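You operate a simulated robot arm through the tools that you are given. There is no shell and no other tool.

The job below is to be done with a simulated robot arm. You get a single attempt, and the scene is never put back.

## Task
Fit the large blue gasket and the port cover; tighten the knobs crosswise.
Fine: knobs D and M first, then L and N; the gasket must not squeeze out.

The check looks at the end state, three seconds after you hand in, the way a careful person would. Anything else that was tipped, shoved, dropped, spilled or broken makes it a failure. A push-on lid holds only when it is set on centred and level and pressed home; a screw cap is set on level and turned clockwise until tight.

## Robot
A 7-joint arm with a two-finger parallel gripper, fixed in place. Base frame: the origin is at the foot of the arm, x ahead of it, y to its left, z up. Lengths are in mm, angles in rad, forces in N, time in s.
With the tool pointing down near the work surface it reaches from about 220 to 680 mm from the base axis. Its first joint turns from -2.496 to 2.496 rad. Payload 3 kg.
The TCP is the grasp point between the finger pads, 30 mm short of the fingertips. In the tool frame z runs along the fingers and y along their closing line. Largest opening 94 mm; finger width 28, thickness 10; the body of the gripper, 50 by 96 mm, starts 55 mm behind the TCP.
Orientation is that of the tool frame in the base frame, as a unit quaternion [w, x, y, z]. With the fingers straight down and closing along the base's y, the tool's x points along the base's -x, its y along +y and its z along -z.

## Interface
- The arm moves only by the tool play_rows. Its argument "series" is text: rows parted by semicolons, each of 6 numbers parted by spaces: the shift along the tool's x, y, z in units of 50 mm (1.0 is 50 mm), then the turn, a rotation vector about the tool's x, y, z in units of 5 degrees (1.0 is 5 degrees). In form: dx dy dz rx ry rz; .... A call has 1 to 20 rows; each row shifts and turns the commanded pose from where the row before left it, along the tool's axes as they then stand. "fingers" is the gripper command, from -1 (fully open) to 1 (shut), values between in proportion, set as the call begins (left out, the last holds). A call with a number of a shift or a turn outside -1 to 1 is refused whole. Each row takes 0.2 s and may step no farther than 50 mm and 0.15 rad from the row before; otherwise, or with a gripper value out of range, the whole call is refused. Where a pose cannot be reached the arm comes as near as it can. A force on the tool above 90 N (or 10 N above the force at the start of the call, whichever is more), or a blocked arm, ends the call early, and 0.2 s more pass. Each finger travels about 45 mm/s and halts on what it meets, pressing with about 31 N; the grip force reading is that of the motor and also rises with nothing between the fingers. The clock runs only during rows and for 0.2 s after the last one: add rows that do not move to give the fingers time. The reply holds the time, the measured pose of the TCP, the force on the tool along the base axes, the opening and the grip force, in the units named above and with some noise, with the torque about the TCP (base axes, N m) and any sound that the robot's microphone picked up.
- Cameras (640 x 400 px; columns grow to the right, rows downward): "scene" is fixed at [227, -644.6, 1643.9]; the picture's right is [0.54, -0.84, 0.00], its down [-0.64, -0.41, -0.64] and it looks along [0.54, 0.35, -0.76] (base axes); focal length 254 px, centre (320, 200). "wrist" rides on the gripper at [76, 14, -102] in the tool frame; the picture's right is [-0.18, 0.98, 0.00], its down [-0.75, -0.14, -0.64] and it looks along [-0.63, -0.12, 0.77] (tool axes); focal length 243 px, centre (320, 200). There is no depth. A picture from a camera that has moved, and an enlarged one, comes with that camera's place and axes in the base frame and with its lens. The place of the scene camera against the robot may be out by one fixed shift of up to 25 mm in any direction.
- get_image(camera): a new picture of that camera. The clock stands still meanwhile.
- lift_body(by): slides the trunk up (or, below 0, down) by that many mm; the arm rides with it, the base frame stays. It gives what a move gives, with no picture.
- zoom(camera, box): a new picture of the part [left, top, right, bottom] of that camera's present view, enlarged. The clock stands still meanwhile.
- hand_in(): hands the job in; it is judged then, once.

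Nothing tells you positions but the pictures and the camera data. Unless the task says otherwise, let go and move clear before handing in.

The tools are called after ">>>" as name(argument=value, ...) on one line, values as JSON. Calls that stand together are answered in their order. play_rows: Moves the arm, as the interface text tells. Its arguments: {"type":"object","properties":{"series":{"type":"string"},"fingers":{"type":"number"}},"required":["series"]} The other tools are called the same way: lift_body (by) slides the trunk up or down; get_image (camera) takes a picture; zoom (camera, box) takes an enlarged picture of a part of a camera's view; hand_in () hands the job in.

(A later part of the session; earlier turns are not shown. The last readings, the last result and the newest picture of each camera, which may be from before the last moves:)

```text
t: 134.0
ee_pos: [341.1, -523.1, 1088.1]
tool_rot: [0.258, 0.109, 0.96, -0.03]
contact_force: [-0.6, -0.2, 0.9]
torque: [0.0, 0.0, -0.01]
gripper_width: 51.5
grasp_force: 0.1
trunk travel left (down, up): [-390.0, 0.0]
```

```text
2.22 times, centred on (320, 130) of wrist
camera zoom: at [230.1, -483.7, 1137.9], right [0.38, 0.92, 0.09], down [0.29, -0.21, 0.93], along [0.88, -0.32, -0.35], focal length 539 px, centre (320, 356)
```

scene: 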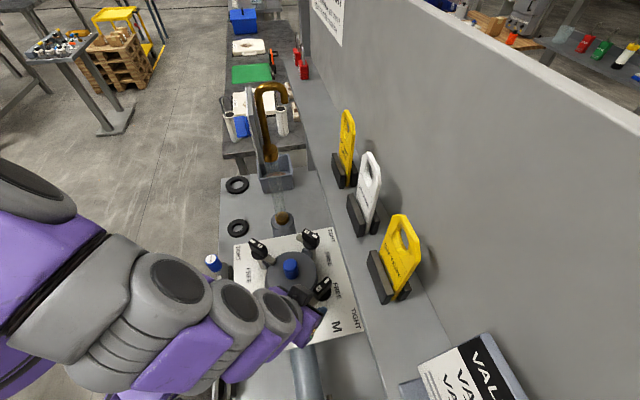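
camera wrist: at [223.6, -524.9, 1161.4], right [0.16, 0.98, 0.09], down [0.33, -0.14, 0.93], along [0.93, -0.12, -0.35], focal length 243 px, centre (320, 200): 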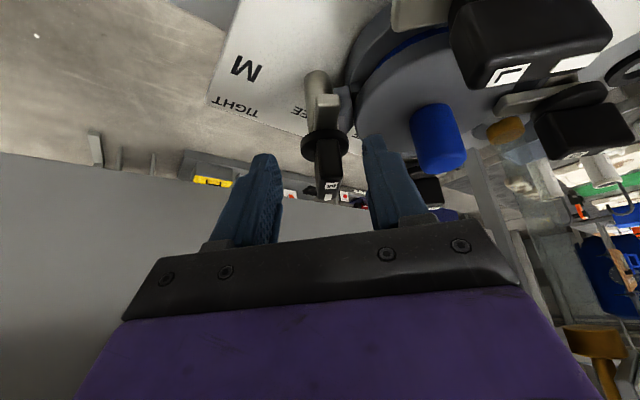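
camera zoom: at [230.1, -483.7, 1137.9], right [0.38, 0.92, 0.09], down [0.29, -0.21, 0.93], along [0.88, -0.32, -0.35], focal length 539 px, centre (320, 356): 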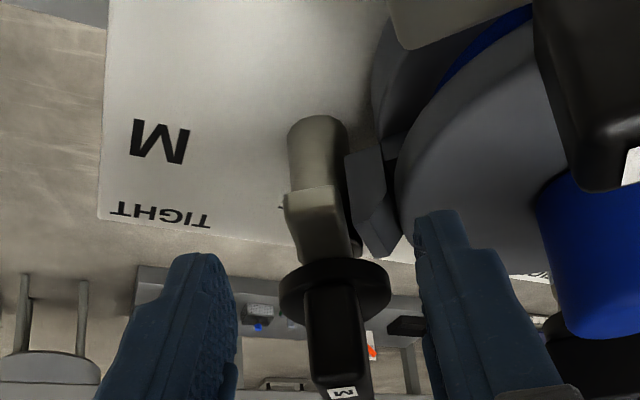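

>>> play_rows(series="-0.28 -0.004 0.162 0 0 0; -0.28 -0.004 0.162 0 0 0; -0.28 -0.004 0.162 0 0 0; -0.28 -0.004 0.162 0 0 0; 0 0 0 0 0 0; 0 0 0 0 0 0")

>>> get_image(camera="wrist")

>>> zoom(camera="wrist", box=[220, 80, 420, 240])

>>> get_image(camera="scene")

```text
t: 135.4
ee_pos: [403.9, -539.4, 1087.4]
tool_rot: [0.258, 0.109, 0.96, -0.029]
contact_force: [0.1, -0.5, -0.5]
torque: [-0.01, -0.01, 0.03]
gripper_width: 51.9
grasp_force: 0.0
trunk travel left (down, up): [-390.0, 0.0]
```

```text
taken
camera wrist: at [293.4, -498.7, 1137.1], right [0.38, 0.92, 0.09], down [0.29, -0.21, 0.93], along [0.88, -0.32, -0.35], focal length 243 px, centre (320, 200)
```

wrist: 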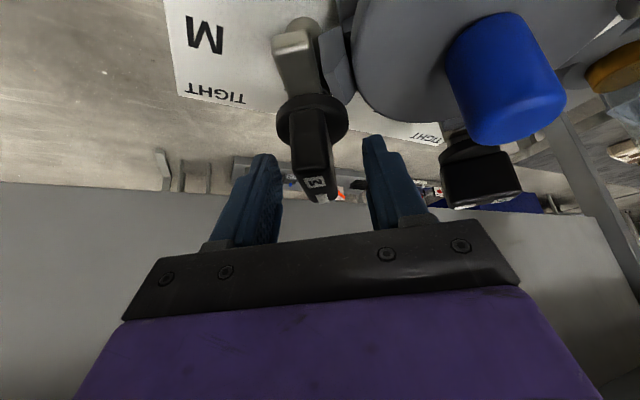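

```text
2.50 times, centred on (320, 160) of wrist
camera zoom: at [293.4, -498.7, 1137.1], right [0.38, 0.92, 0.09], down [0.29, -0.21, 0.93], along [0.88, -0.32, -0.35], focal length 606 px, centre (320, 300)
```

zoom: 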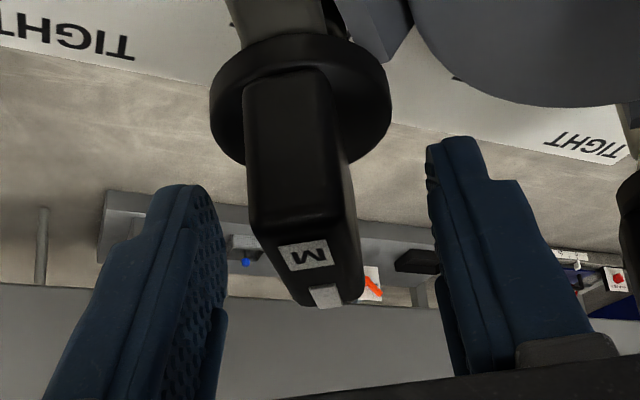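

```text
taken
```

scene: 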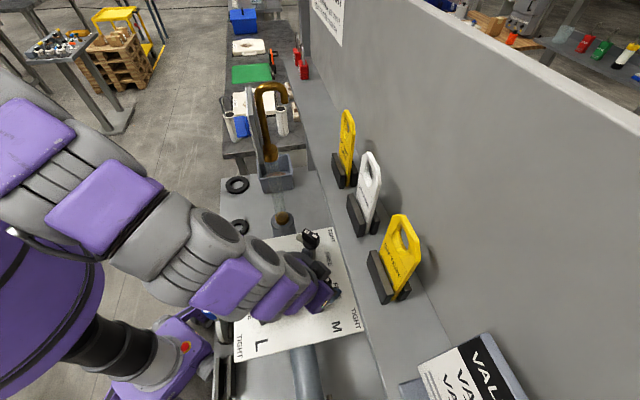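

>>> play_rows(series="0.01 0 -0.01 0 0 0; 0 0 0 0 0 0; 0 0 0 0 0 0; 0 0 0 0 0 0; 0 0 0 0 0 0", fingers=1)

>>> play_rows(series="0 0 0 0.5 0 0.866; 0 0 0 0.5 0 0.866; 0 0 0 0.5 0 0.866; 0 0 0 0.5 0 0.866; 0 0 0 0 0 0")

>>> zoom(camera="wrist", box=[220, 80, 420, 240])

>>> get_image(camera="scene")

```text
t: 136.6
ee_pos: [403.8, -539.5, 1088.0]
tool_rot: [0.258, 0.108, 0.96, -0.03]
contact_force: [-1.5, -2.2, 3.8]
torque: [0.05, 0.2, 0.01]
gripper_width: 22.3
grasp_force: 45.2
trunk travel left (down, up): [-390.0, 0.0]
```

```text
t: 137.8
ee_pos: [401.7, -538.9, 1087.1]
tool_rot: [0.25, 0.274, 0.926, -0.074]
contact_force: [-6.3, -2.0, 4.2]
torque: [-0.03, -0.14, 0.02]
gripper_width: 22.3
grasp_force: 45.3
trunk travel left (down, up): [-390.0, 0.0]
```

```text
2.50 times, centred on (320, 160) of wrist
camera zoom: at [312.4, -463.2, 1137.5], right [0.67, 0.74, 0.09], down [0.2, -0.3, 0.93], along [0.72, -0.61, -0.35], focal length 606 px, centre (320, 300)
```

zoom: 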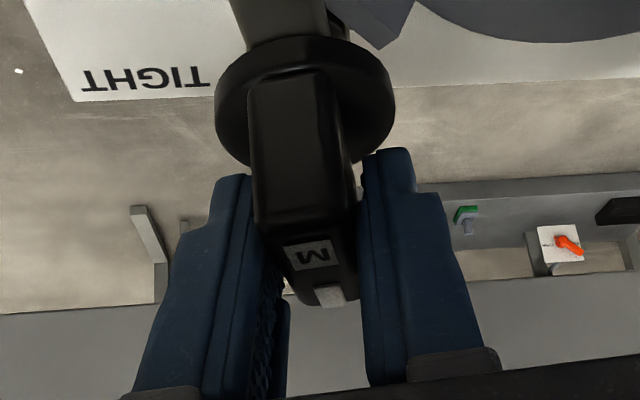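

```text
taken
```

scene: 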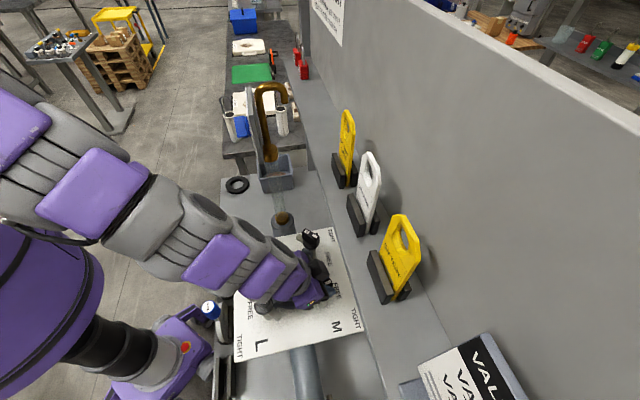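

Knob M turns along with the tilted gripper, with small forces. I continue clockwise in stages.

>>> play_rows(series="0.01 0 0 0.5 0 0.866; 0 0 0 0.5 0 0.866; 0 0 0 0.5 0 0.866; 0 0 0 0.5 0 0.866; 0 0 0 0.5 0 0.866; 0 0 0 0 0 0")

>>> play_rows(series="0 0 0 0.5 0 0.866; 0 0 0 0.5 0 0.866; 0 0 0 0.5 0 0.866; 0 0 0 0.5 0 0.866; 0 0 0 0 0 0")

>>> zoom(camera="wrist", box=[220, 80, 420, 240])

>>> get_image(camera="scene")

```text
t: 139.2
ee_pos: [402.8, -539.2, 1086.9]
tool_rot: [0.227, 0.467, 0.845, -0.125]
contact_force: [-8.3, -3.6, 8.6]
torque: [-0.4, -0.22, -0.03]
gripper_width: 22.3
grasp_force: 45.3
trunk travel left (down, up): [-390.0, 0.0]
```

```text
t: 140.4
ee_pos: [402.4, -539.1, 1087.3]
tool_rot: [0.201, 0.609, 0.75, -0.162]
contact_force: [-3.8, -8.2, 13.0]
torque: [-0.63, -0.01, -0.01]
gripper_width: 22.3
grasp_force: 44.6
trunk travel left (down, up): [-390.0, 0.0]
```

```text
2.50 times, centred on (320, 160) of wrist
camera zoom: at [392.4, -421.6, 1137.6], right [0.99, 0.05, 0.09], down [-0.07, -0.35, 0.93], along [0.08, -0.93, -0.35], focal length 606 px, centre (320, 300)
```

zoom: 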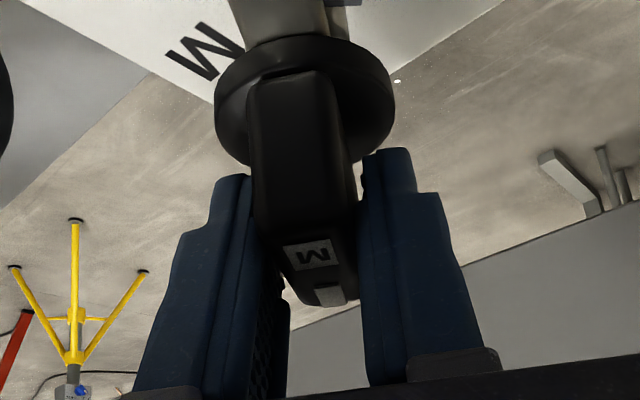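

```text
taken
```

scene: 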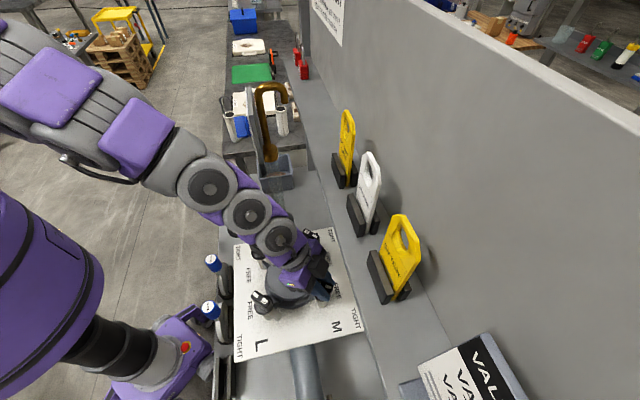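

>>> play_rows(series="0 0 0 0.5 0 0.866; 0 0 0 0.5 0 0.866; 0 0 0 0 0 0")

>>> play_rows(series="0 0 0 0.4 0 0.69; 0 0 0 0.3 0 0.52; 0 0 0 0 0 0")

>>> zoom(camera="wrist", box=[220, 80, 420, 240])

```text
t: 141.2
ee_pos: [403.4, -539.6, 1087.6]
tool_rot: [0.187, 0.671, 0.695, -0.179]
contact_force: [-2.8, -10.7, 15.1]
torque: [-1.11, 0.13, 0.02]
gripper_width: 22.4
grasp_force: 45.1
trunk travel left (down, up): [-390.0, 0.0]
```

```text
t: 142.0
ee_pos: [401.6, -539.9, 1086.8]
tool_rot: [0.175, 0.712, 0.653, -0.19]
contact_force: [-9.3, -7.3, 6.6]
torque: [-0.06, -0.35, 1.09]
gripper_width: 22.3
grasp_force: 45.0
trunk travel left (down, up): [-390.0, 0.0]
```

```text
2.50 times, centred on (320, 160) of wrist
camera zoom: at [426.7, -423.2, 1137.8], right [0.97, -0.24, 0.09], down [-0.17, -0.32, 0.93], along [-0.2, -0.92, -0.35], focal length 606 px, centre (320, 300)
```

zoom: 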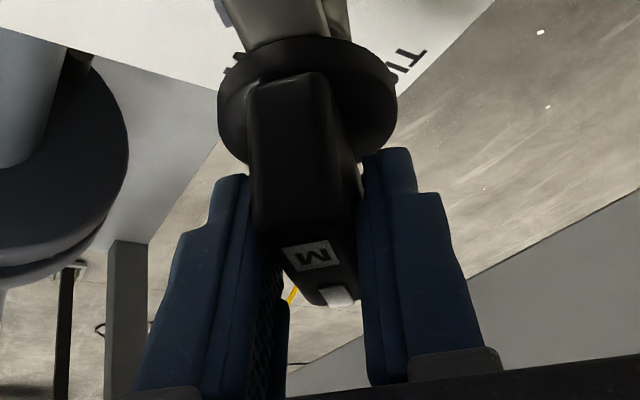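

M hit its stop (torque ≈1.1 N·m at 90°): tight. I let go and back off along the tool axis, inward and up.

>>> play_rows(series="0 0 0 0 0 0; 0 0 0 0 0 0; 0 0 0 0 0 0; 0 0 0 0 0 0", fingers=-0.1)

>>> play_rows(series="0 0 -0.3 0 0 0; 0 0 -0.5 0 0 0; 0 0 -0.5 0 0 0; 0 0 -0.5 0 0 0; 0 0 -0.5 0 0 0; 0 0 0 0 0 0")

>>> get_image(camera="scene")

>>> get_image(camera="wrist")

```text
t: 143.0
ee_pos: [404.6, -539.7, 1087.8]
tool_rot: [0.175, 0.712, 0.652, -0.191]
contact_force: [0.0, 0.6, 0.3]
torque: [0.0, -0.01, -0.02]
gripper_width: 52.0
grasp_force: 0.1
trunk travel left (down, up): [-390.0, 0.0]
```

```text
t: 144.4
ee_pos: [408.0, -481.2, 1185.3]
tool_rot: [0.176, 0.712, 0.652, -0.191]
contact_force: [0.6, -0.2, 0.6]
torque: [0.01, -0.01, -0.01]
gripper_width: 51.5
grasp_force: 0.1
trunk travel left (down, up): [-390.0, 0.0]
```

```text
taken
```

scene: 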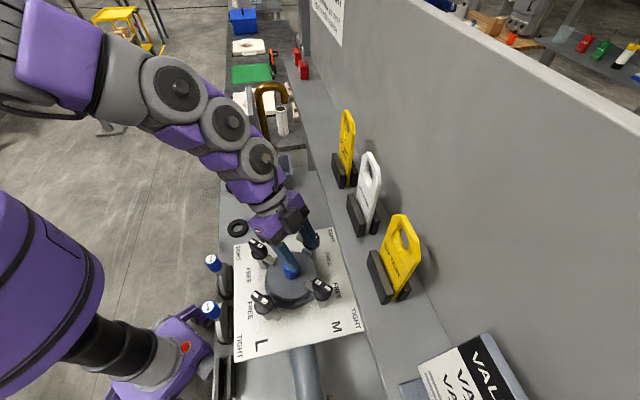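

```text
taken
camera wrist: at [432.5, -365.4, 1235.7], right [0.97, -0.24, 0.09], down [-0.17, -0.32, 0.93], along [-0.2, -0.92, -0.35], focal length 243 px, centre (320, 200)
```

wrist: 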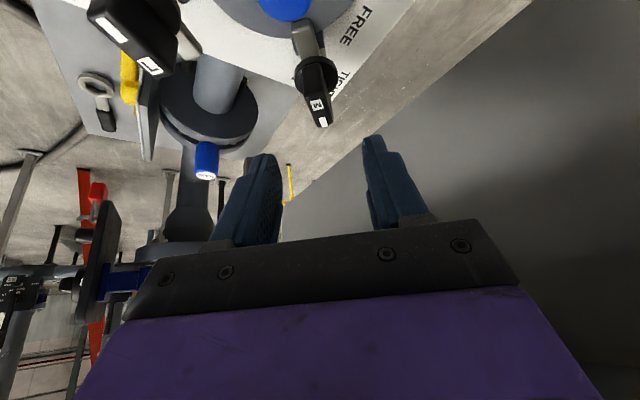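

>>> zoom(camera="scene", box=[240, 225, 350, 315])

```text
4.44 times, centred on (295, 270) of scene
camera zoom: at [227.0, -644.6, 1643.9], right [0.54, -0.84, 0.0], down [-0.64, -0.41, -0.64], along [0.54, 0.35, -0.76], focal length 1131 px, centre (431, -111)
```

zoom: 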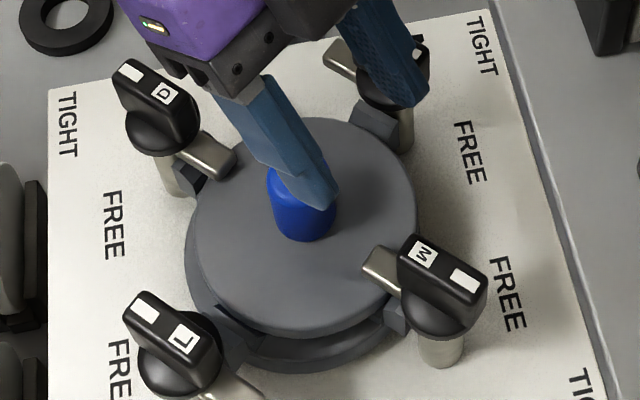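

D and M are both tight and the cover is level. Next is L at about (308,-446): I move above it and bring the tool upright with yaw 90°.

>>> play_rows(series="0.151 -0.684 -0.087 0 0 0; 0.151 -0.684 -0.087 0 0 0; 0.151 -0.684 -0.087 0 0 0; 0 0 0 0 1 0; 0 0 0 0 1 0; 0 0 0 0 1 0; 0 0 0 0 1 0; 0 0 0 0 1 0; 0 0 0 0 1 0; 0 0 0 0 0 -1; 0 0 0 0 0 0; 0 0 0 0 0 0")

>>> get_image(camera="wrist")

>>> get_image(camera="scene")

```text
t: 147.0
ee_pos: [308.2, -447.9, 1186.5]
tool_rot: [0.002, 0.707, 0.707, -0.001]
contact_force: [-1.0, 0.2, -0.2]
torque: [-0.03, 0.01, 0.02]
gripper_width: 51.8
grasp_force: 0.0
trunk travel left (down, up): [-390.0, 0.0]
```

```text
taken
camera wrist: at [322.9, -370.4, 1288.4], right [0.98, -0.18, 0.0], down [-0.14, -0.75, 0.64], along [-0.12, -0.63, -0.77], focal length 243 px, centre (320, 200)
```

wrist: 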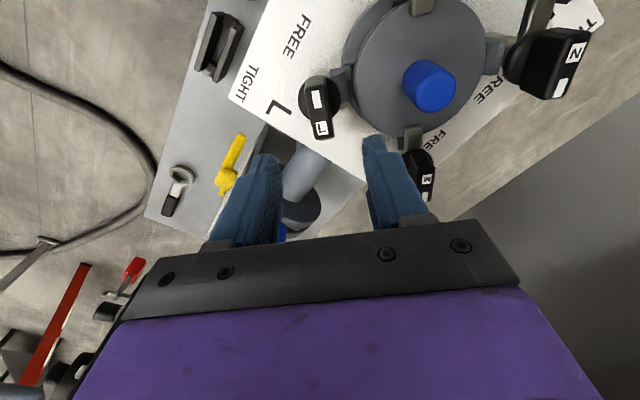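

```text
taken
```

scene: 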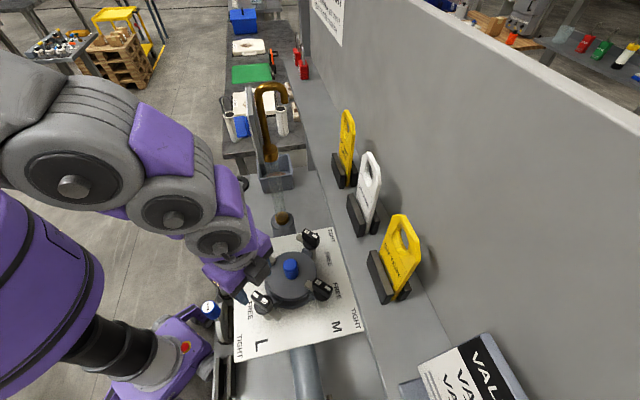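

>>> zoom(camera="wrist", box=[270, 50, 390, 160])

```text
3.64 times, centred on (330, 105) of wrist
camera zoom: at [322.9, -370.4, 1288.4], right [0.98, -0.18, 0.0], down [-0.14, -0.75, 0.64], along [-0.12, -0.63, -0.77], focal length 882 px, centre (284, 546)
```

zoom: 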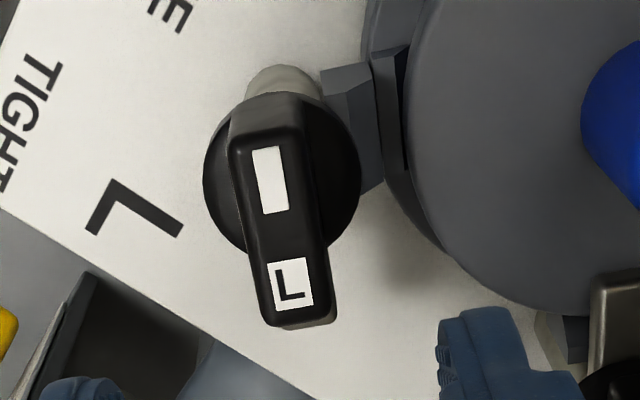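

>>> play_rows(series="0.062 0 0.4 0 0 0; 0 0 0.5 0 0 0; 0 0 0.5 0 0 0; 0 0 0.2 0 0 0; 0 0 0 0 0 0; 0 0 0 0 0 0")

>>> zoom(camera="wrist", box=[220, 60, 420, 220])

```text
t: 148.4
ee_pos: [308.5, -443.5, 1105.6]
tool_rot: [0.002, 0.707, 0.707, 0.0]
contact_force: [0.1, -0.3, 0.5]
torque: [0.01, 0.0, 0.01]
gripper_width: 51.8
grasp_force: 0.0
trunk travel left (down, up): [-390.0, 0.0]
```

```text
2.50 times, centred on (320, 140) of wrist
camera zoom: at [323.3, -367.1, 1207.4], right [0.98, -0.18, 0.0], down [-0.14, -0.75, 0.64], along [-0.12, -0.63, -0.77], focal length 606 px, centre (320, 350)
```

zoom: 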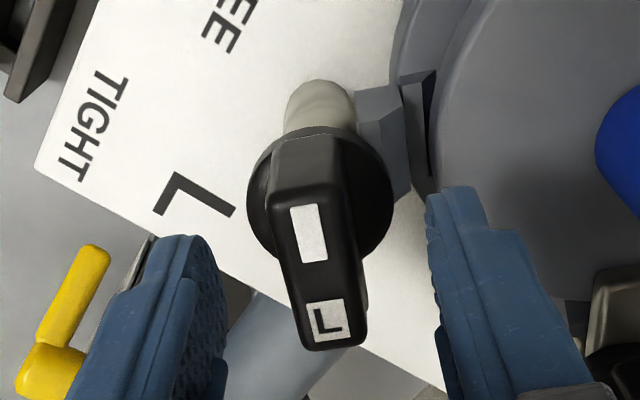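

>>> play_rows(series="0 0 0.2 0 0 0; 0 0 0.17 0 0 0; 0 0 0 0 0 0; 0 0 0 0 0 0")

>>> play_rows(series="0 0 0 0 0 0; 0 0 0 0 0 0; 0 0 0 0 0 0; 0 0 0 0 0 0; 0 0 0 0 0 0", fingers=1)

>>> play_rows(series="0 0 0 0 0 -1; 0 0 0 0 0 -1; 0 0 0 0 0 -1; 0 0 0 0 0 -1; 0 0 0 0 0 0")

>>> zoom(camera="wrist", box=[180, 40, 460, 220])

```text
t: 149.4
ee_pos: [308.6, -444.5, 1087.9]
tool_rot: [0.0, 0.707, 0.708, 0.001]
contact_force: [-0.5, -0.5, 0.1]
torque: [-0.01, 0.01, -0.03]
gripper_width: 51.4
grasp_force: 0.0
trunk travel left (down, up): [-390.0, 0.0]
```

```text
t: 150.6
ee_pos: [308.5, -444.5, 1086.8]
tool_rot: [0.001, 0.706, 0.708, 0.0]
contact_force: [4.4, 0.1, 1.0]
torque: [-0.07, -0.06, -0.02]
gripper_width: 22.6
grasp_force: 45.7
trunk travel left (down, up): [-390.0, 0.0]
```

```text
t: 151.8
ee_pos: [309.9, -444.6, 1087.3]
tool_rot: [0.002, 0.574, 0.819, -0.001]
contact_force: [1.9, -0.1, 5.2]
torque: [0.6, 0.17, -0.01]
gripper_width: 22.3
grasp_force: 45.1
trunk travel left (down, up): [-390.0, 0.0]
```

```text
2.22 times, centred on (320, 130) of wrist
camera zoom: at [295.9, -368.1, 1189.4], right [0.99, 0.16, 0.0], down [0.12, -0.75, 0.64], along [0.11, -0.64, -0.77], focal length 539 px, centre (320, 356)
```

zoom: 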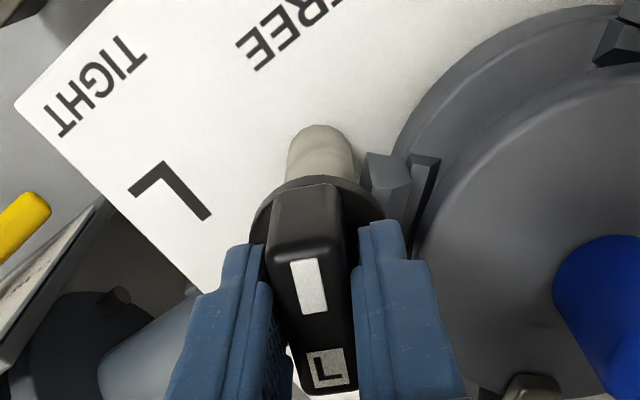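

L turns freely counter-clockwise toward its TIGHT mark. Continuing.

>>> play_rows(series="0 0 0 0 0 -1; 0 0 0 0 0 -1; 0 0 0 0 0 -1; 0 0 0 0 0 -1; 0 0 0 0 0 -1; 0 0 0 0 0 -1; 0 0 0 0 0 -1; 0 0 0 0 0 0")

>>> play_rows(series="0 0 0 0 0 -1; 0 0 0 0 0 -1; 0 0 0 0 0 -1; 0 0 0 0 0 -1; 0 0 0 0 0 0")

>>> zoom(camera="wrist", box=[180, 40, 460, 220])

```text
t: 153.6
ee_pos: [308.2, -444.7, 1088.7]
tool_rot: [0.001, 0.3, 0.954, 0.0]
contact_force: [-1.2, -5.4, -2.6]
torque: [0.53, 0.87, 0.02]
gripper_width: 22.0
grasp_force: 45.1
trunk travel left (down, up): [-390.0, 0.0]
```

```text
t: 154.8
ee_pos: [309.3, -445.0, 1087.8]
tool_rot: [0.0, 0.13, 0.991, 0.001]
contact_force: [-11.4, -2.1, -21.1]
torque: [-0.18, -0.73, 0.01]
gripper_width: 22.3
grasp_force: 45.3
trunk travel left (down, up): [-390.0, 0.0]
```

```text
2.22 times, centred on (320, 130) of wrist
camera zoom: at [238.5, -411.8, 1189.6], right [0.43, 0.9, 0.0], down [0.69, -0.33, 0.64], along [0.58, -0.28, -0.77], focal length 539 px, centre (320, 356)
```

zoom: 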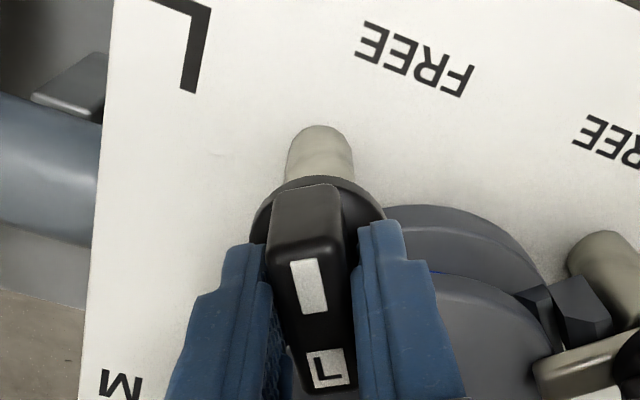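

>>> play_rows(series="0 0 0.02 0 0 0; 0 0 0.005 0 0 -1; 0 0 0.005 0 0 -1; 0 0 0.005 0 0 -1; 0 0 0 0 0 0")

>>> play_rows(series="0 0 0 0 0 -0.6; 0 0 0 0 0 -0.5; 0 0 0 0 0 0")

>>> zoom(camera="wrist", box=[180, 40, 460, 220])

```text
t: 156.0
ee_pos: [308.4, -444.6, 1086.7]
tool_rot: [0.002, -0.001, 1.0, -0.002]
contact_force: [-8.6, -10.0, 12.1]
torque: [0.05, 1.14, -0.01]
gripper_width: 22.4
grasp_force: 44.9
trunk travel left (down, up): [-390.0, 0.0]
```

```text
t: 156.8
ee_pos: [309.2, -444.3, 1087.4]
tool_rot: [0.002, -0.048, 0.999, -0.002]
contact_force: [-2.2, -13.9, 17.4]
torque: [-0.06, -0.84, -1.3]
gripper_width: 24.2
grasp_force: 45.1
trunk travel left (down, up): [-390.0, 0.0]
```

```text
2.22 times, centred on (320, 130) of wrist
camera zoom: at [231.2, -438.1, 1189.0], right [0.09, 1.0, 0.0], down [0.76, -0.07, 0.65], along [0.64, -0.06, -0.76], focal length 539 px, centre (320, 356)
```

zoom: 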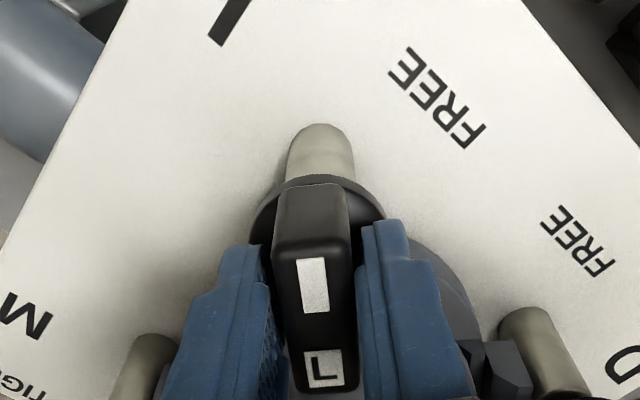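

L is tight too (stop felt at 90°). I release, rise, and look at N and the whole assembly from above.

>>> play_rows(series="0 0 0 0 0 0; 0 0 0 0 0 0; 0 0 0 0 0 0; 0 0 0 0 0 0", fingers=-0.1)

>>> play_rows(series="0 0 -0.4 0 0 0; 0 0 -0.6 0 0 0; 0 0 -0.6 0 0 0; 0 0 -0.3 0 0 0.5; 0 0 0 0 0 0.58; -0.4 0 0 0 0 0; -0.4 0 0 0 0 0; -0.3 0 0 0 0 0; 0 0 0 0 0 0; 0 0 0 0 0 0")

>>> get_image(camera="wrist")

>>> zoom(camera="wrist", box=[200, 0, 480, 190])

>>> zoom(camera="scene", box=[230, 220, 350, 315])

```text
t: 157.8
ee_pos: [308.3, -444.4, 1087.0]
tool_rot: [0.002, -0.049, 0.999, 0.0]
contact_force: [0.1, 0.4, -0.2]
torque: [-0.02, 0.0, 0.0]
gripper_width: 51.8
grasp_force: 0.0
trunk travel left (down, up): [-390.0, 0.0]
```

```text
t: 160.0
ee_pos: [362.7, -444.7, 1181.1]
tool_rot: [0.001, 0.0, 1.0, -0.001]
contact_force: [-0.2, 0.1, -0.1]
torque: [0.0, -0.01, -0.04]
gripper_width: 51.6
grasp_force: 0.1
trunk travel left (down, up): [-390.0, 0.0]
```

```text
taken
camera wrist: at [286.5, -430.0, 1283.8], right [0.18, 0.98, 0.0], down [0.75, -0.14, 0.64], along [0.63, -0.12, -0.77], focal length 243 px, centre (320, 200)
```

wrist: 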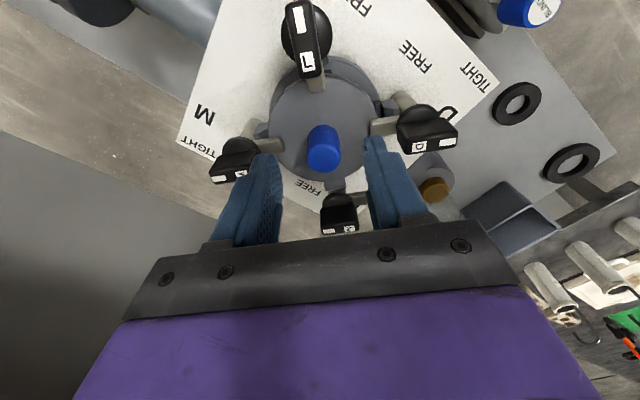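

```text
2.11 times, centred on (340, 95) of wrist
camera zoom: at [286.5, -430.0, 1283.8], right [0.18, 0.98, 0.0], down [0.75, -0.14, 0.64], along [0.63, -0.12, -0.77], focal length 511 px, centre (278, 421)
```

zoom: 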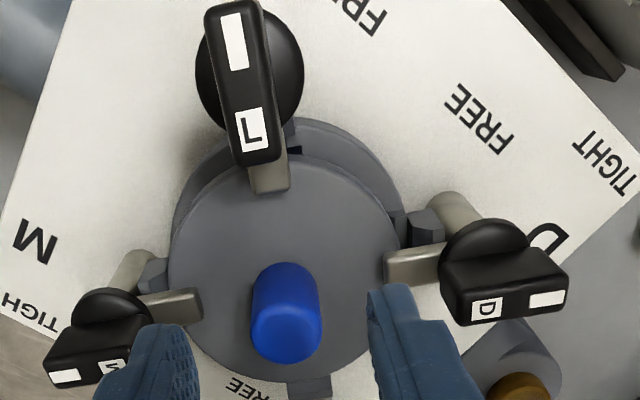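

```text
4.21 times, centred on (290, 268) of scene
camera zoom: at [227.0, -644.6, 1643.9], right [0.54, -0.84, 0.0], down [-0.64, -0.41, -0.64], along [0.54, 0.35, -0.76], focal length 1071 px, centre (446, -84)
```

zoom: 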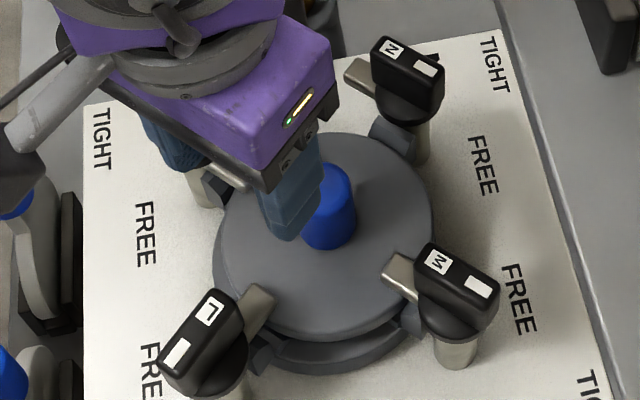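

>>> zoom(camera="wrist", box=[280, 150, 400, 250])

>>> zoom(camera="scene", box=[290, 220, 340, 260])

```text
4.00 times, centred on (340, 200) of wrist
camera zoom: at [286.5, -430.0, 1283.8], right [0.18, 0.98, 0.0], down [0.75, -0.14, 0.64], along [0.63, -0.12, -0.77], focal length 970 px, centre (240, 200)
```

zoom: 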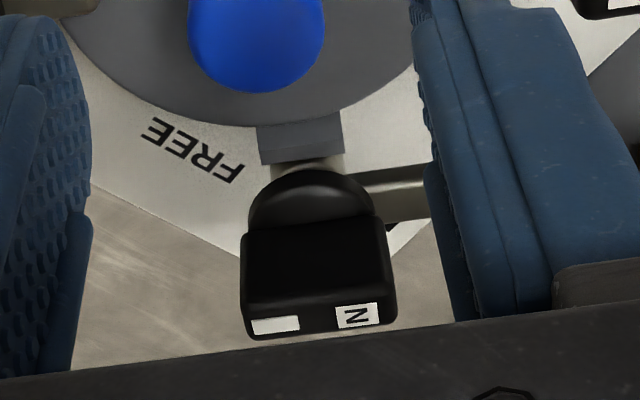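

```text
10.00 times, centred on (315, 240) of scene
camera zoom: at [227.0, -644.6, 1643.9], right [0.54, -0.84, 0.0], down [-0.64, -0.41, -0.64], along [0.54, 0.35, -0.76], focal length 2544 px, centre (370, -200)
```

zoom: 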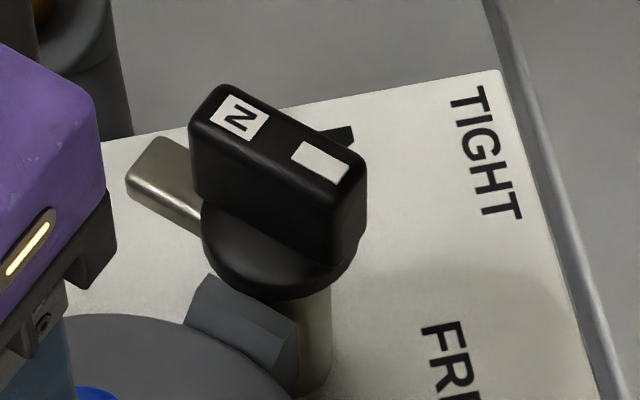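

N is at (496,-445.5), bar along y, still FREE. I set yaw 90° with a 15° outward tilt (keeps the wrist away from the glass tube), then come in from above along +x.

>>> play_rows(series="0 0 0 0 0 1; 0 0 0 0 0 1; 0 0 0 0 0 1; 0 0 0 0 0 1; 0 0 0 0 0 1; 0 0 0 0 0 1; 0 0 0 0 0 1; 0 0 0 0 0 1; 0 0 0 0 0 1; 0 0 0 0 0 1; 0 0 0 0 0 1; 0 0 0 0 0 1; 0 0 0 0 0 1; 0 0 0 0 0 1; 0 0 0 0 0 1; 0 0 0 0 0 1; 0 0 0 0 0 1; 0 0 0 0 0 1; 0 0 0 0 0 0")

>>> play_rows(series="0 0 0 0 -1 0; 0 0 0 0 -1 0; 0 0 0 0 -1 0; 0 0 0 0 0 0; 0 0 0 0 0 0")

>>> get_image(camera="scene")

```text
t: 164.0
ee_pos: [362.3, -442.9, 1182.3]
tool_rot: [0.001, 0.706, 0.708, 0.0]
contact_force: [0.8, 0.1, 0.8]
torque: [0.0, -0.04, 0.01]
gripper_width: 51.8
grasp_force: 0.1
trunk travel left (down, up): [-390.0, 0.0]
```

```text
t: 165.2
ee_pos: [363.0, -443.5, 1181.1]
tool_rot: [0.094, 0.7, 0.702, -0.092]
contact_force: [-0.4, -0.1, -0.1]
torque: [0.0, 0.0, 0.01]
gripper_width: 51.8
grasp_force: 0.0
trunk travel left (down, up): [-390.0, 0.0]
```

```text
taken
```

scene: 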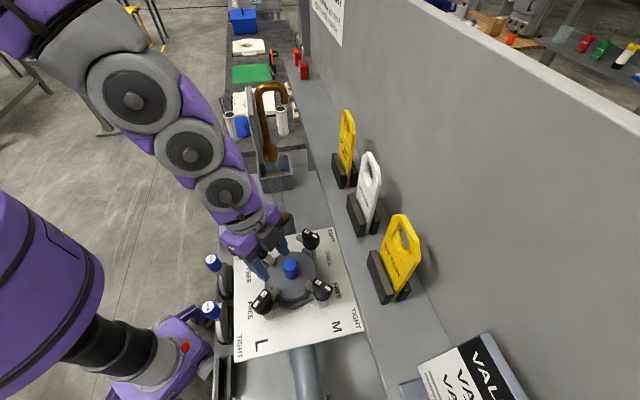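

>>> play_rows(series="0.052 0.435 0.22 0 0 0; 0.052 0.435 0.22 0 0 0; 0.052 0.435 0.22 0 0 0; 0.052 0.435 0.22 0 0 0; 0 0 0 0 0 0; 0 0 0 0 0 0")

>>> get_image(camera="wrist")

>>> get_image(camera="scene")

```text
t: 166.6
ee_pos: [451.2, -444.2, 1137.3]
tool_rot: [0.093, 0.7, 0.702, -0.092]
contact_force: [1.3, -1.0, 0.3]
torque: [-0.01, -0.02, 0.02]
gripper_width: 51.8
grasp_force: 0.1
trunk travel left (down, up): [-390.0, 0.0]
```

```text
taken
camera wrist: at [465.2, -344.0, 1215.6], right [0.98, -0.18, 0.05], down [-0.14, -0.56, 0.82], along [-0.12, -0.81, -0.58], focal length 243 px, centre (320, 200)
```

wrist: 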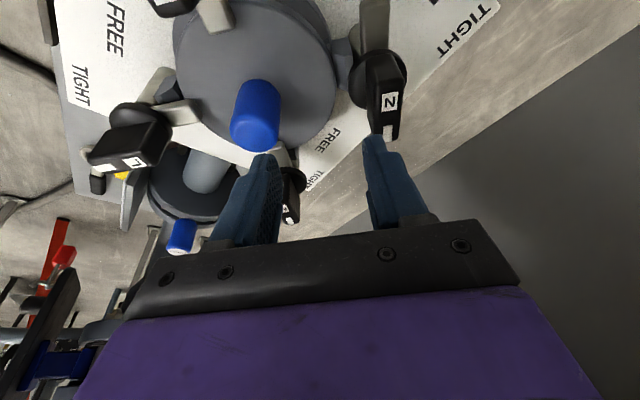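

```text
taken
```

scene: 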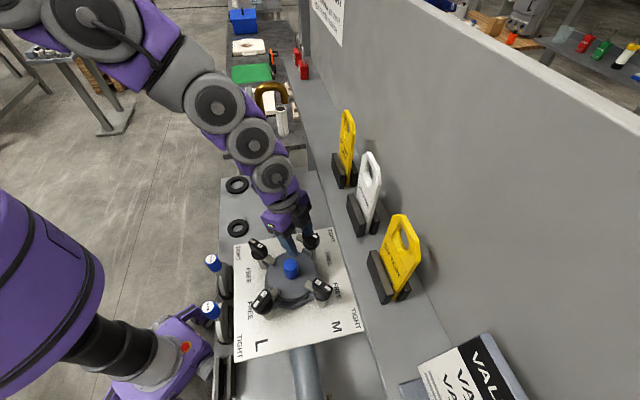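

>>> play_rows(series="0 0.23 0.03 0 0 0; 0 0.23 0.03 0 0 0; 0 0.23 0.03 0 0 0; -0.02 0.2 0.03 0 0 0; 0 0 0 0 0 0; 0 0 0 0 0 0")

>>> get_image(camera="wrist")

>>> zoom(camera="wrist", box=[240, 60, 400, 200])

>>> get_image(camera="scene")

```text
t: 168.0
ee_pos: [496.4, -447.2, 1131.1]
tool_rot: [0.093, 0.701, 0.702, -0.092]
contact_force: [0.2, -0.5, 0.1]
torque: [-0.01, -0.03, 0.01]
gripper_width: 51.3
grasp_force: 0.0
trunk travel left (down, up): [-390.0, 0.0]
```

```text
taken
camera wrist: at [509.6, -346.8, 1209.6], right [0.98, -0.18, 0.05], down [-0.14, -0.56, 0.82], along [-0.12, -0.81, -0.58], focal length 243 px, centre (320, 200)
```

wrist: 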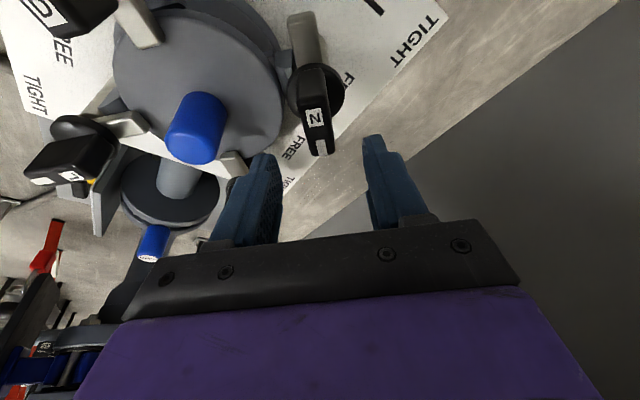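

```text
2.86 times, centred on (320, 130) of wrist
camera zoom: at [509.6, -346.8, 1209.6], right [0.98, -0.18, 0.05], down [-0.14, -0.56, 0.82], along [-0.12, -0.81, -0.58], focal length 693 px, centre (320, 400)
```

zoom: 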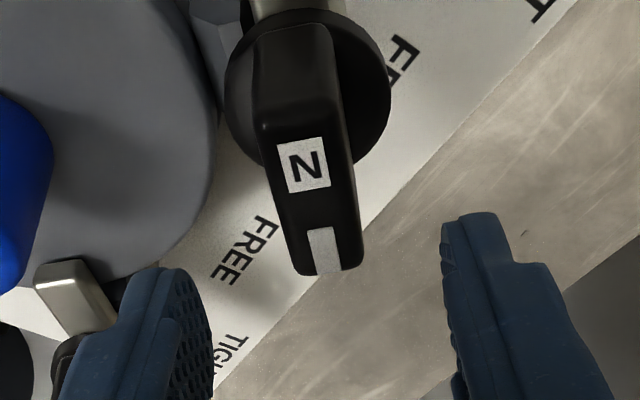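

```text
taken
```

scene: 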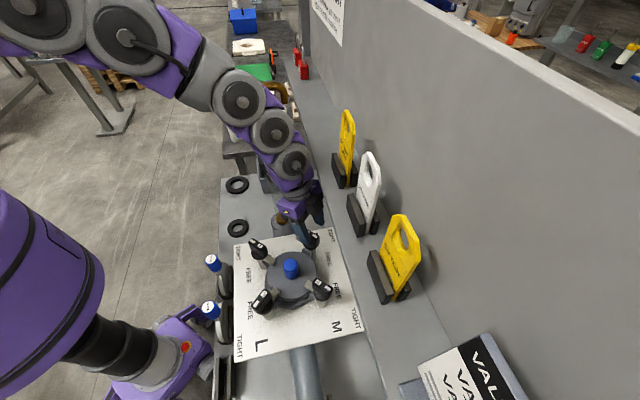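

>>> play_rows(series="0.07 0.004 0.22 0 0 0; 0.06 0.004 0.21 0 0 0; 0.06 0.004 0.21 0 0 0; 0.06 0.004 0.2 0 0 0; 0 0 0 0 0 0; 0 0 0 0 0 0")

>>> zoom(camera="wrist", box=[220, 70, 420, 230])

```text
t: 169.4
ee_pos: [497.4, -446.8, 1086.7]
tool_rot: [0.093, 0.7, 0.702, -0.091]
contact_force: [0.2, -0.7, -0.1]
torque: [0.0, -0.01, -0.02]
gripper_width: 51.8
grasp_force: 0.0
trunk travel left (down, up): [-390.0, 0.0]
```

```text
2.50 times, centred on (320, 150) of wrist
camera zoom: at [510.6, -345.7, 1166.0], right [0.98, -0.18, 0.05], down [-0.14, -0.56, 0.82], along [-0.12, -0.81, -0.58], focal length 606 px, centre (320, 325)
```

zoom: 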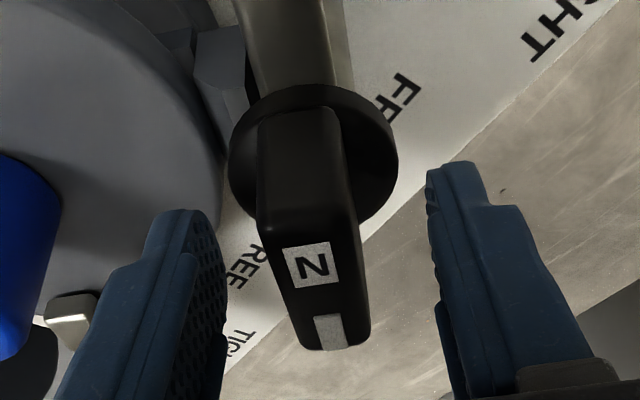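

>>> play_rows(series="0 -0.005 0 0 0 0; 0 0 0 0 0 0; 0 0 0 0 0 0; 0 0 0 0 0 0; 0 0 0 0 0 0", fingers=1)

>>> play_rows(series="0 0 0 -0.259 0 -0.966; 0 0 0 -0.259 0 -0.966; 0 0 0 -0.259 0 -0.966; 0 0 0 -0.259 0 -0.966; 0 0 0 0 0 0")

>>> zoom(camera="wrist", box=[220, 70, 420, 230])

>>> get_image(camera="scene")

```text
t: 170.6
ee_pos: [496.3, -447.3, 1087.7]
tool_rot: [0.094, 0.701, 0.701, -0.092]
contact_force: [3.2, -0.5, -0.2]
torque: [-0.98, 0.08, 0.02]
gripper_width: 22.2
grasp_force: 44.8
trunk travel left (down, up): [-390.0, 0.0]
```

```text
t: 171.8
ee_pos: [497.4, -446.5, 1088.4]
tool_rot: [0.108, 0.567, 0.813, -0.076]
contact_force: [13.0, 0.8, 4.4]
torque: [-0.27, -0.07, 0.0]
gripper_width: 22.2
grasp_force: 44.9
trunk travel left (down, up): [-390.0, 0.0]
```

```text
2.50 times, centred on (320, 150) of wrist
camera zoom: at [475.8, -346.6, 1165.9], right [0.98, 0.17, 0.05], down [0.06, -0.57, 0.82], along [0.17, -0.8, -0.58], focal length 606 px, centre (320, 325)
```

zoom: 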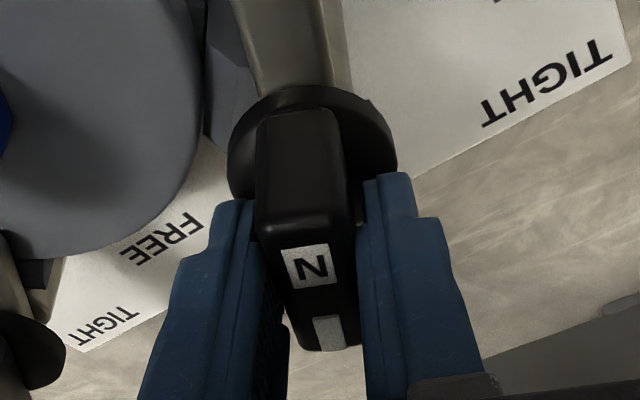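

```text
taken
```

scene: 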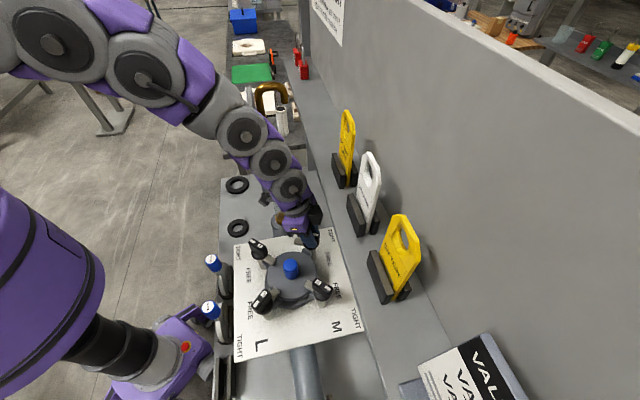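

>>> play_rows(series="0 0.012 0 -0.259 0 -0.966; 0 0 0 -0.259 0 -0.966; 0 0 0 -0.259 0 -0.966; 0 0 0 -0.259 0 -0.966; 0 0 0 -0.259 0 -0.966; 0 0 0 0 0 0")

>>> play_rows(series="0 0 0 -0.259 0 -0.966; 0 0 0 -0.259 0 -0.966; 0 0 0 -0.259 0 -0.966; 0 0 0 -0.259 0 -0.966; 0 0 0 -0.259 0 -0.966; 0 0 0 0 0 0")

>>> zoom(camera="wrist", box=[220, 70, 420, 230])

```text
t: 173.2
ee_pos: [497.9, -446.2, 1087.8]
tool_rot: [0.12, 0.377, 0.917, -0.05]
contact_force: [5.3, 4.9, 2.6]
torque: [0.77, 0.9, 0.01]
gripper_width: 22.3
grasp_force: 44.9
trunk travel left (down, up): [-390.0, 0.0]
```

```text
t: 174.6
ee_pos: [498.7, -444.1, 1087.2]
tool_rot: [0.129, 0.17, 0.977, -0.024]
contact_force: [8.2, 6.5, -1.7]
torque: [-0.46, -1.27, -0.04]
gripper_width: 22.5
grasp_force: 44.5
trunk travel left (down, up): [-390.0, 0.0]
```

```text
2.50 times, centred on (320, 150) of wrist
camera zoom: at [408.0, -397.8, 1165.9], right [0.5, 0.86, 0.05], down [0.48, -0.32, 0.82], along [0.72, -0.39, -0.58], focal length 606 px, centre (320, 325)
```

zoom: 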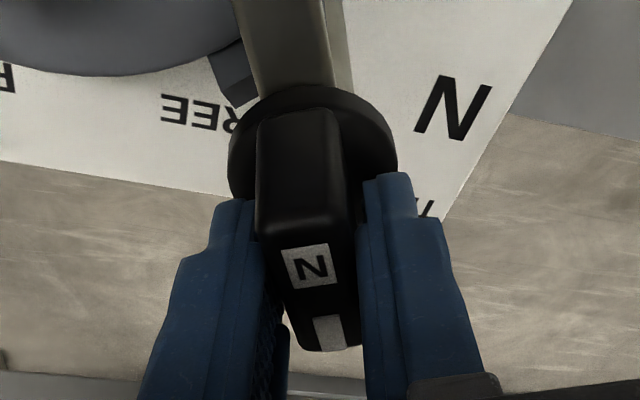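

>>> play_rows(series="0 0 0.01 -0.259 0 -0.966; 0 0 0 -0.259 0 -0.966; 0 0 0 -0.259 0 -0.966; 0 0 0 -0.259 0 -0.966; 0 0 0 0 0 0")

>>> play_rows(series="0 0 0 -0.155 0 -0.58; 0 0 0 -0.13 0 -0.48; 0 0 0 0 0 0")

>>> zoom(camera="wrist", box=[220, 70, 420, 230])

```text
t: 175.8
ee_pos: [497.9, -445.7, 1086.7]
tool_rot: [0.131, -0.001, 0.991, -0.002]
contact_force: [7.0, 6.0, 0.2]
torque: [0.0, 0.1, -0.18]
gripper_width: 22.4
grasp_force: 44.6
trunk travel left (down, up): [-390.0, 0.0]
```

```text
t: 176.6
ee_pos: [496.8, -445.5, 1087.0]
tool_rot: [0.131, -0.049, 0.99, 0.006]
contact_force: [4.5, 5.8, 2.4]
torque: [0.2, 0.42, -1.33]
gripper_width: 24.2
grasp_force: 44.9
trunk travel left (down, up): [-390.0, 0.0]
```

```text
2.50 times, centred on (320, 150) of wrist
camera zoom: at [395.7, -440.7, 1166.1], right [0.08, 1.0, 0.05], down [0.57, -0.08, 0.82], along [0.82, -0.04, -0.58], focal length 606 px, centre (320, 325)
```

zoom: 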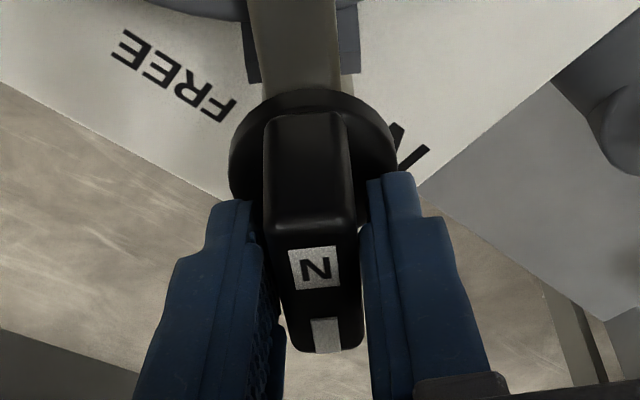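

N is tight as well (stop torque 1.3 N·m). I release, back off along the tool axis, straighten and inspect.

>>> play_rows(series="0 0 0 0 0 0; 0 0 0 0 0 0; 0 0 0 0 0 0; 0 0 0 0 0 0", fingers=-0.1)

>>> play_rows(series="0 0 -0.3 0 0 0; 0 0 -0.5 0 0 0; 0 0 -0.5 0 0 0; 0.3 0 -0.5 0 0 0; 0.5 0 0 0 0 0.5; 0.5 0 0 0 1 0.5; 0.5 0 0 0 1 0; 0.5 0 0 0 1 0; 0.3 0 0 0 0 0; 0 0 0 0 0 0; 0 0 0 0 0 0")

>>> get_image(camera="wrist")

>>> get_image(camera="scene")

```text
t: 177.6
ee_pos: [497.2, -445.8, 1086.2]
tool_rot: [0.131, -0.049, 0.99, 0.005]
contact_force: [-0.3, -0.2, 0.4]
torque: [0.01, -0.02, -0.03]
gripper_width: 51.5
grasp_force: 0.2
trunk travel left (down, up): [-390.0, 0.0]
```

```text
t: 180.0
ee_pos: [345.5, -452.6, 1149.7]
tool_rot: [0.0, -0.007, 1.0, 0.01]
contact_force: [0.0, -0.4, 0.2]
torque: [0.03, -0.03, 0.01]
gripper_width: 51.9
grasp_force: 0.0
trunk travel left (down, up): [-390.0, 0.0]
```

```text
taken
camera wrist: at [269.6, -441.5, 1252.4], right [0.17, 0.99, 0.02], down [0.76, -0.14, 0.64], along [0.63, -0.1, -0.77], focal length 243 px, centre (320, 200)
```

wrist: 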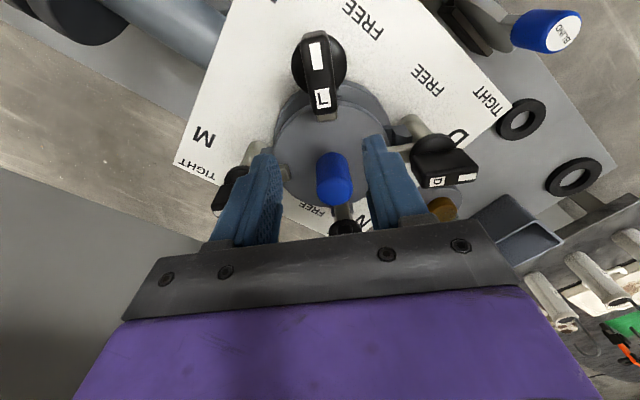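

```text
taken
```

scene: 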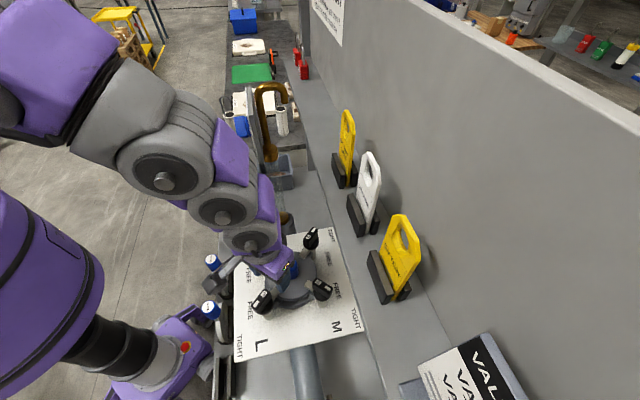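

>>> play_rows(series="0 0 -0.6 0 0 0; 0.1 0.3 -0.6 0 0 0; 0.2 0.5 -0.5 0 0 0; 0.2 0.5 -0.5 0 0 0; 0.2 0.5 -0.3 0 0 0; 0.2 0.5 -0.2 0 0 0; 0.2 0.5 0 0 0 0; 0 0.5 0 0 0 0; 0 0 0 0 0 0; 0 0 0 0 0 0")

>>> get_image(camera="scene")

>>> zoom(camera="scene", box=[230, 215, 360, 320])

>>> get_image(camera="wrist")

```text
t: 182.2
ee_pos: [289.5, -292.7, 1287.7]
tool_rot: [0.0, -0.007, 1.0, 0.01]
contact_force: [-0.5, -0.5, 0.0]
torque: [-0.02, 0.02, -0.02]
gripper_width: 51.8
grasp_force: 0.1
trunk travel left (down, up): [-390.0, 0.0]
```

```text
taken
```

scene: 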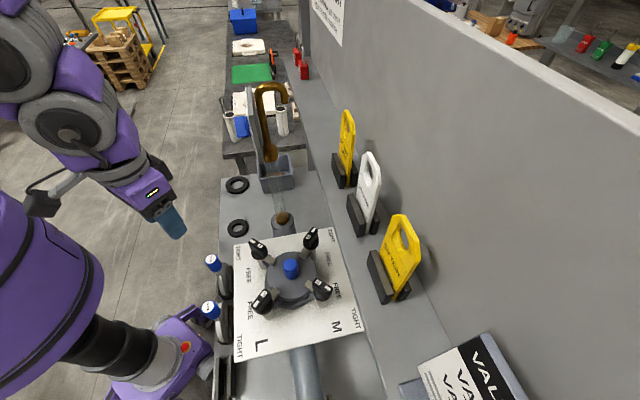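

```text
3.81 times, centred on (295, 268) of scene
camera zoom: at [227.0, -644.6, 1643.9], right [0.54, -0.84, 0.0], down [-0.64, -0.41, -0.64], along [0.54, 0.35, -0.76], focal length 969 px, centre (415, -57)
```

zoom: 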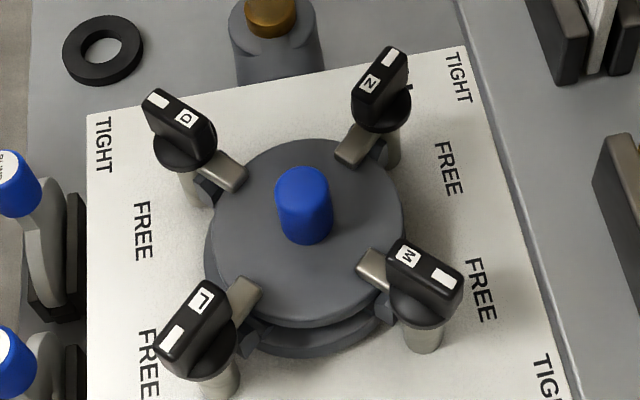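

```text
taken
camera wrist: at [212.7, -281.3, 1390.1], right [0.17, 0.99, 0.02], down [0.76, -0.14, 0.64], along [0.63, -0.1, -0.77], focal length 243 px, centre (320, 200)
```

wrist: 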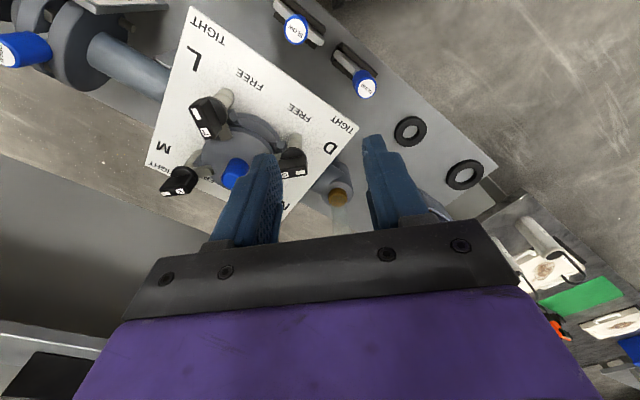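

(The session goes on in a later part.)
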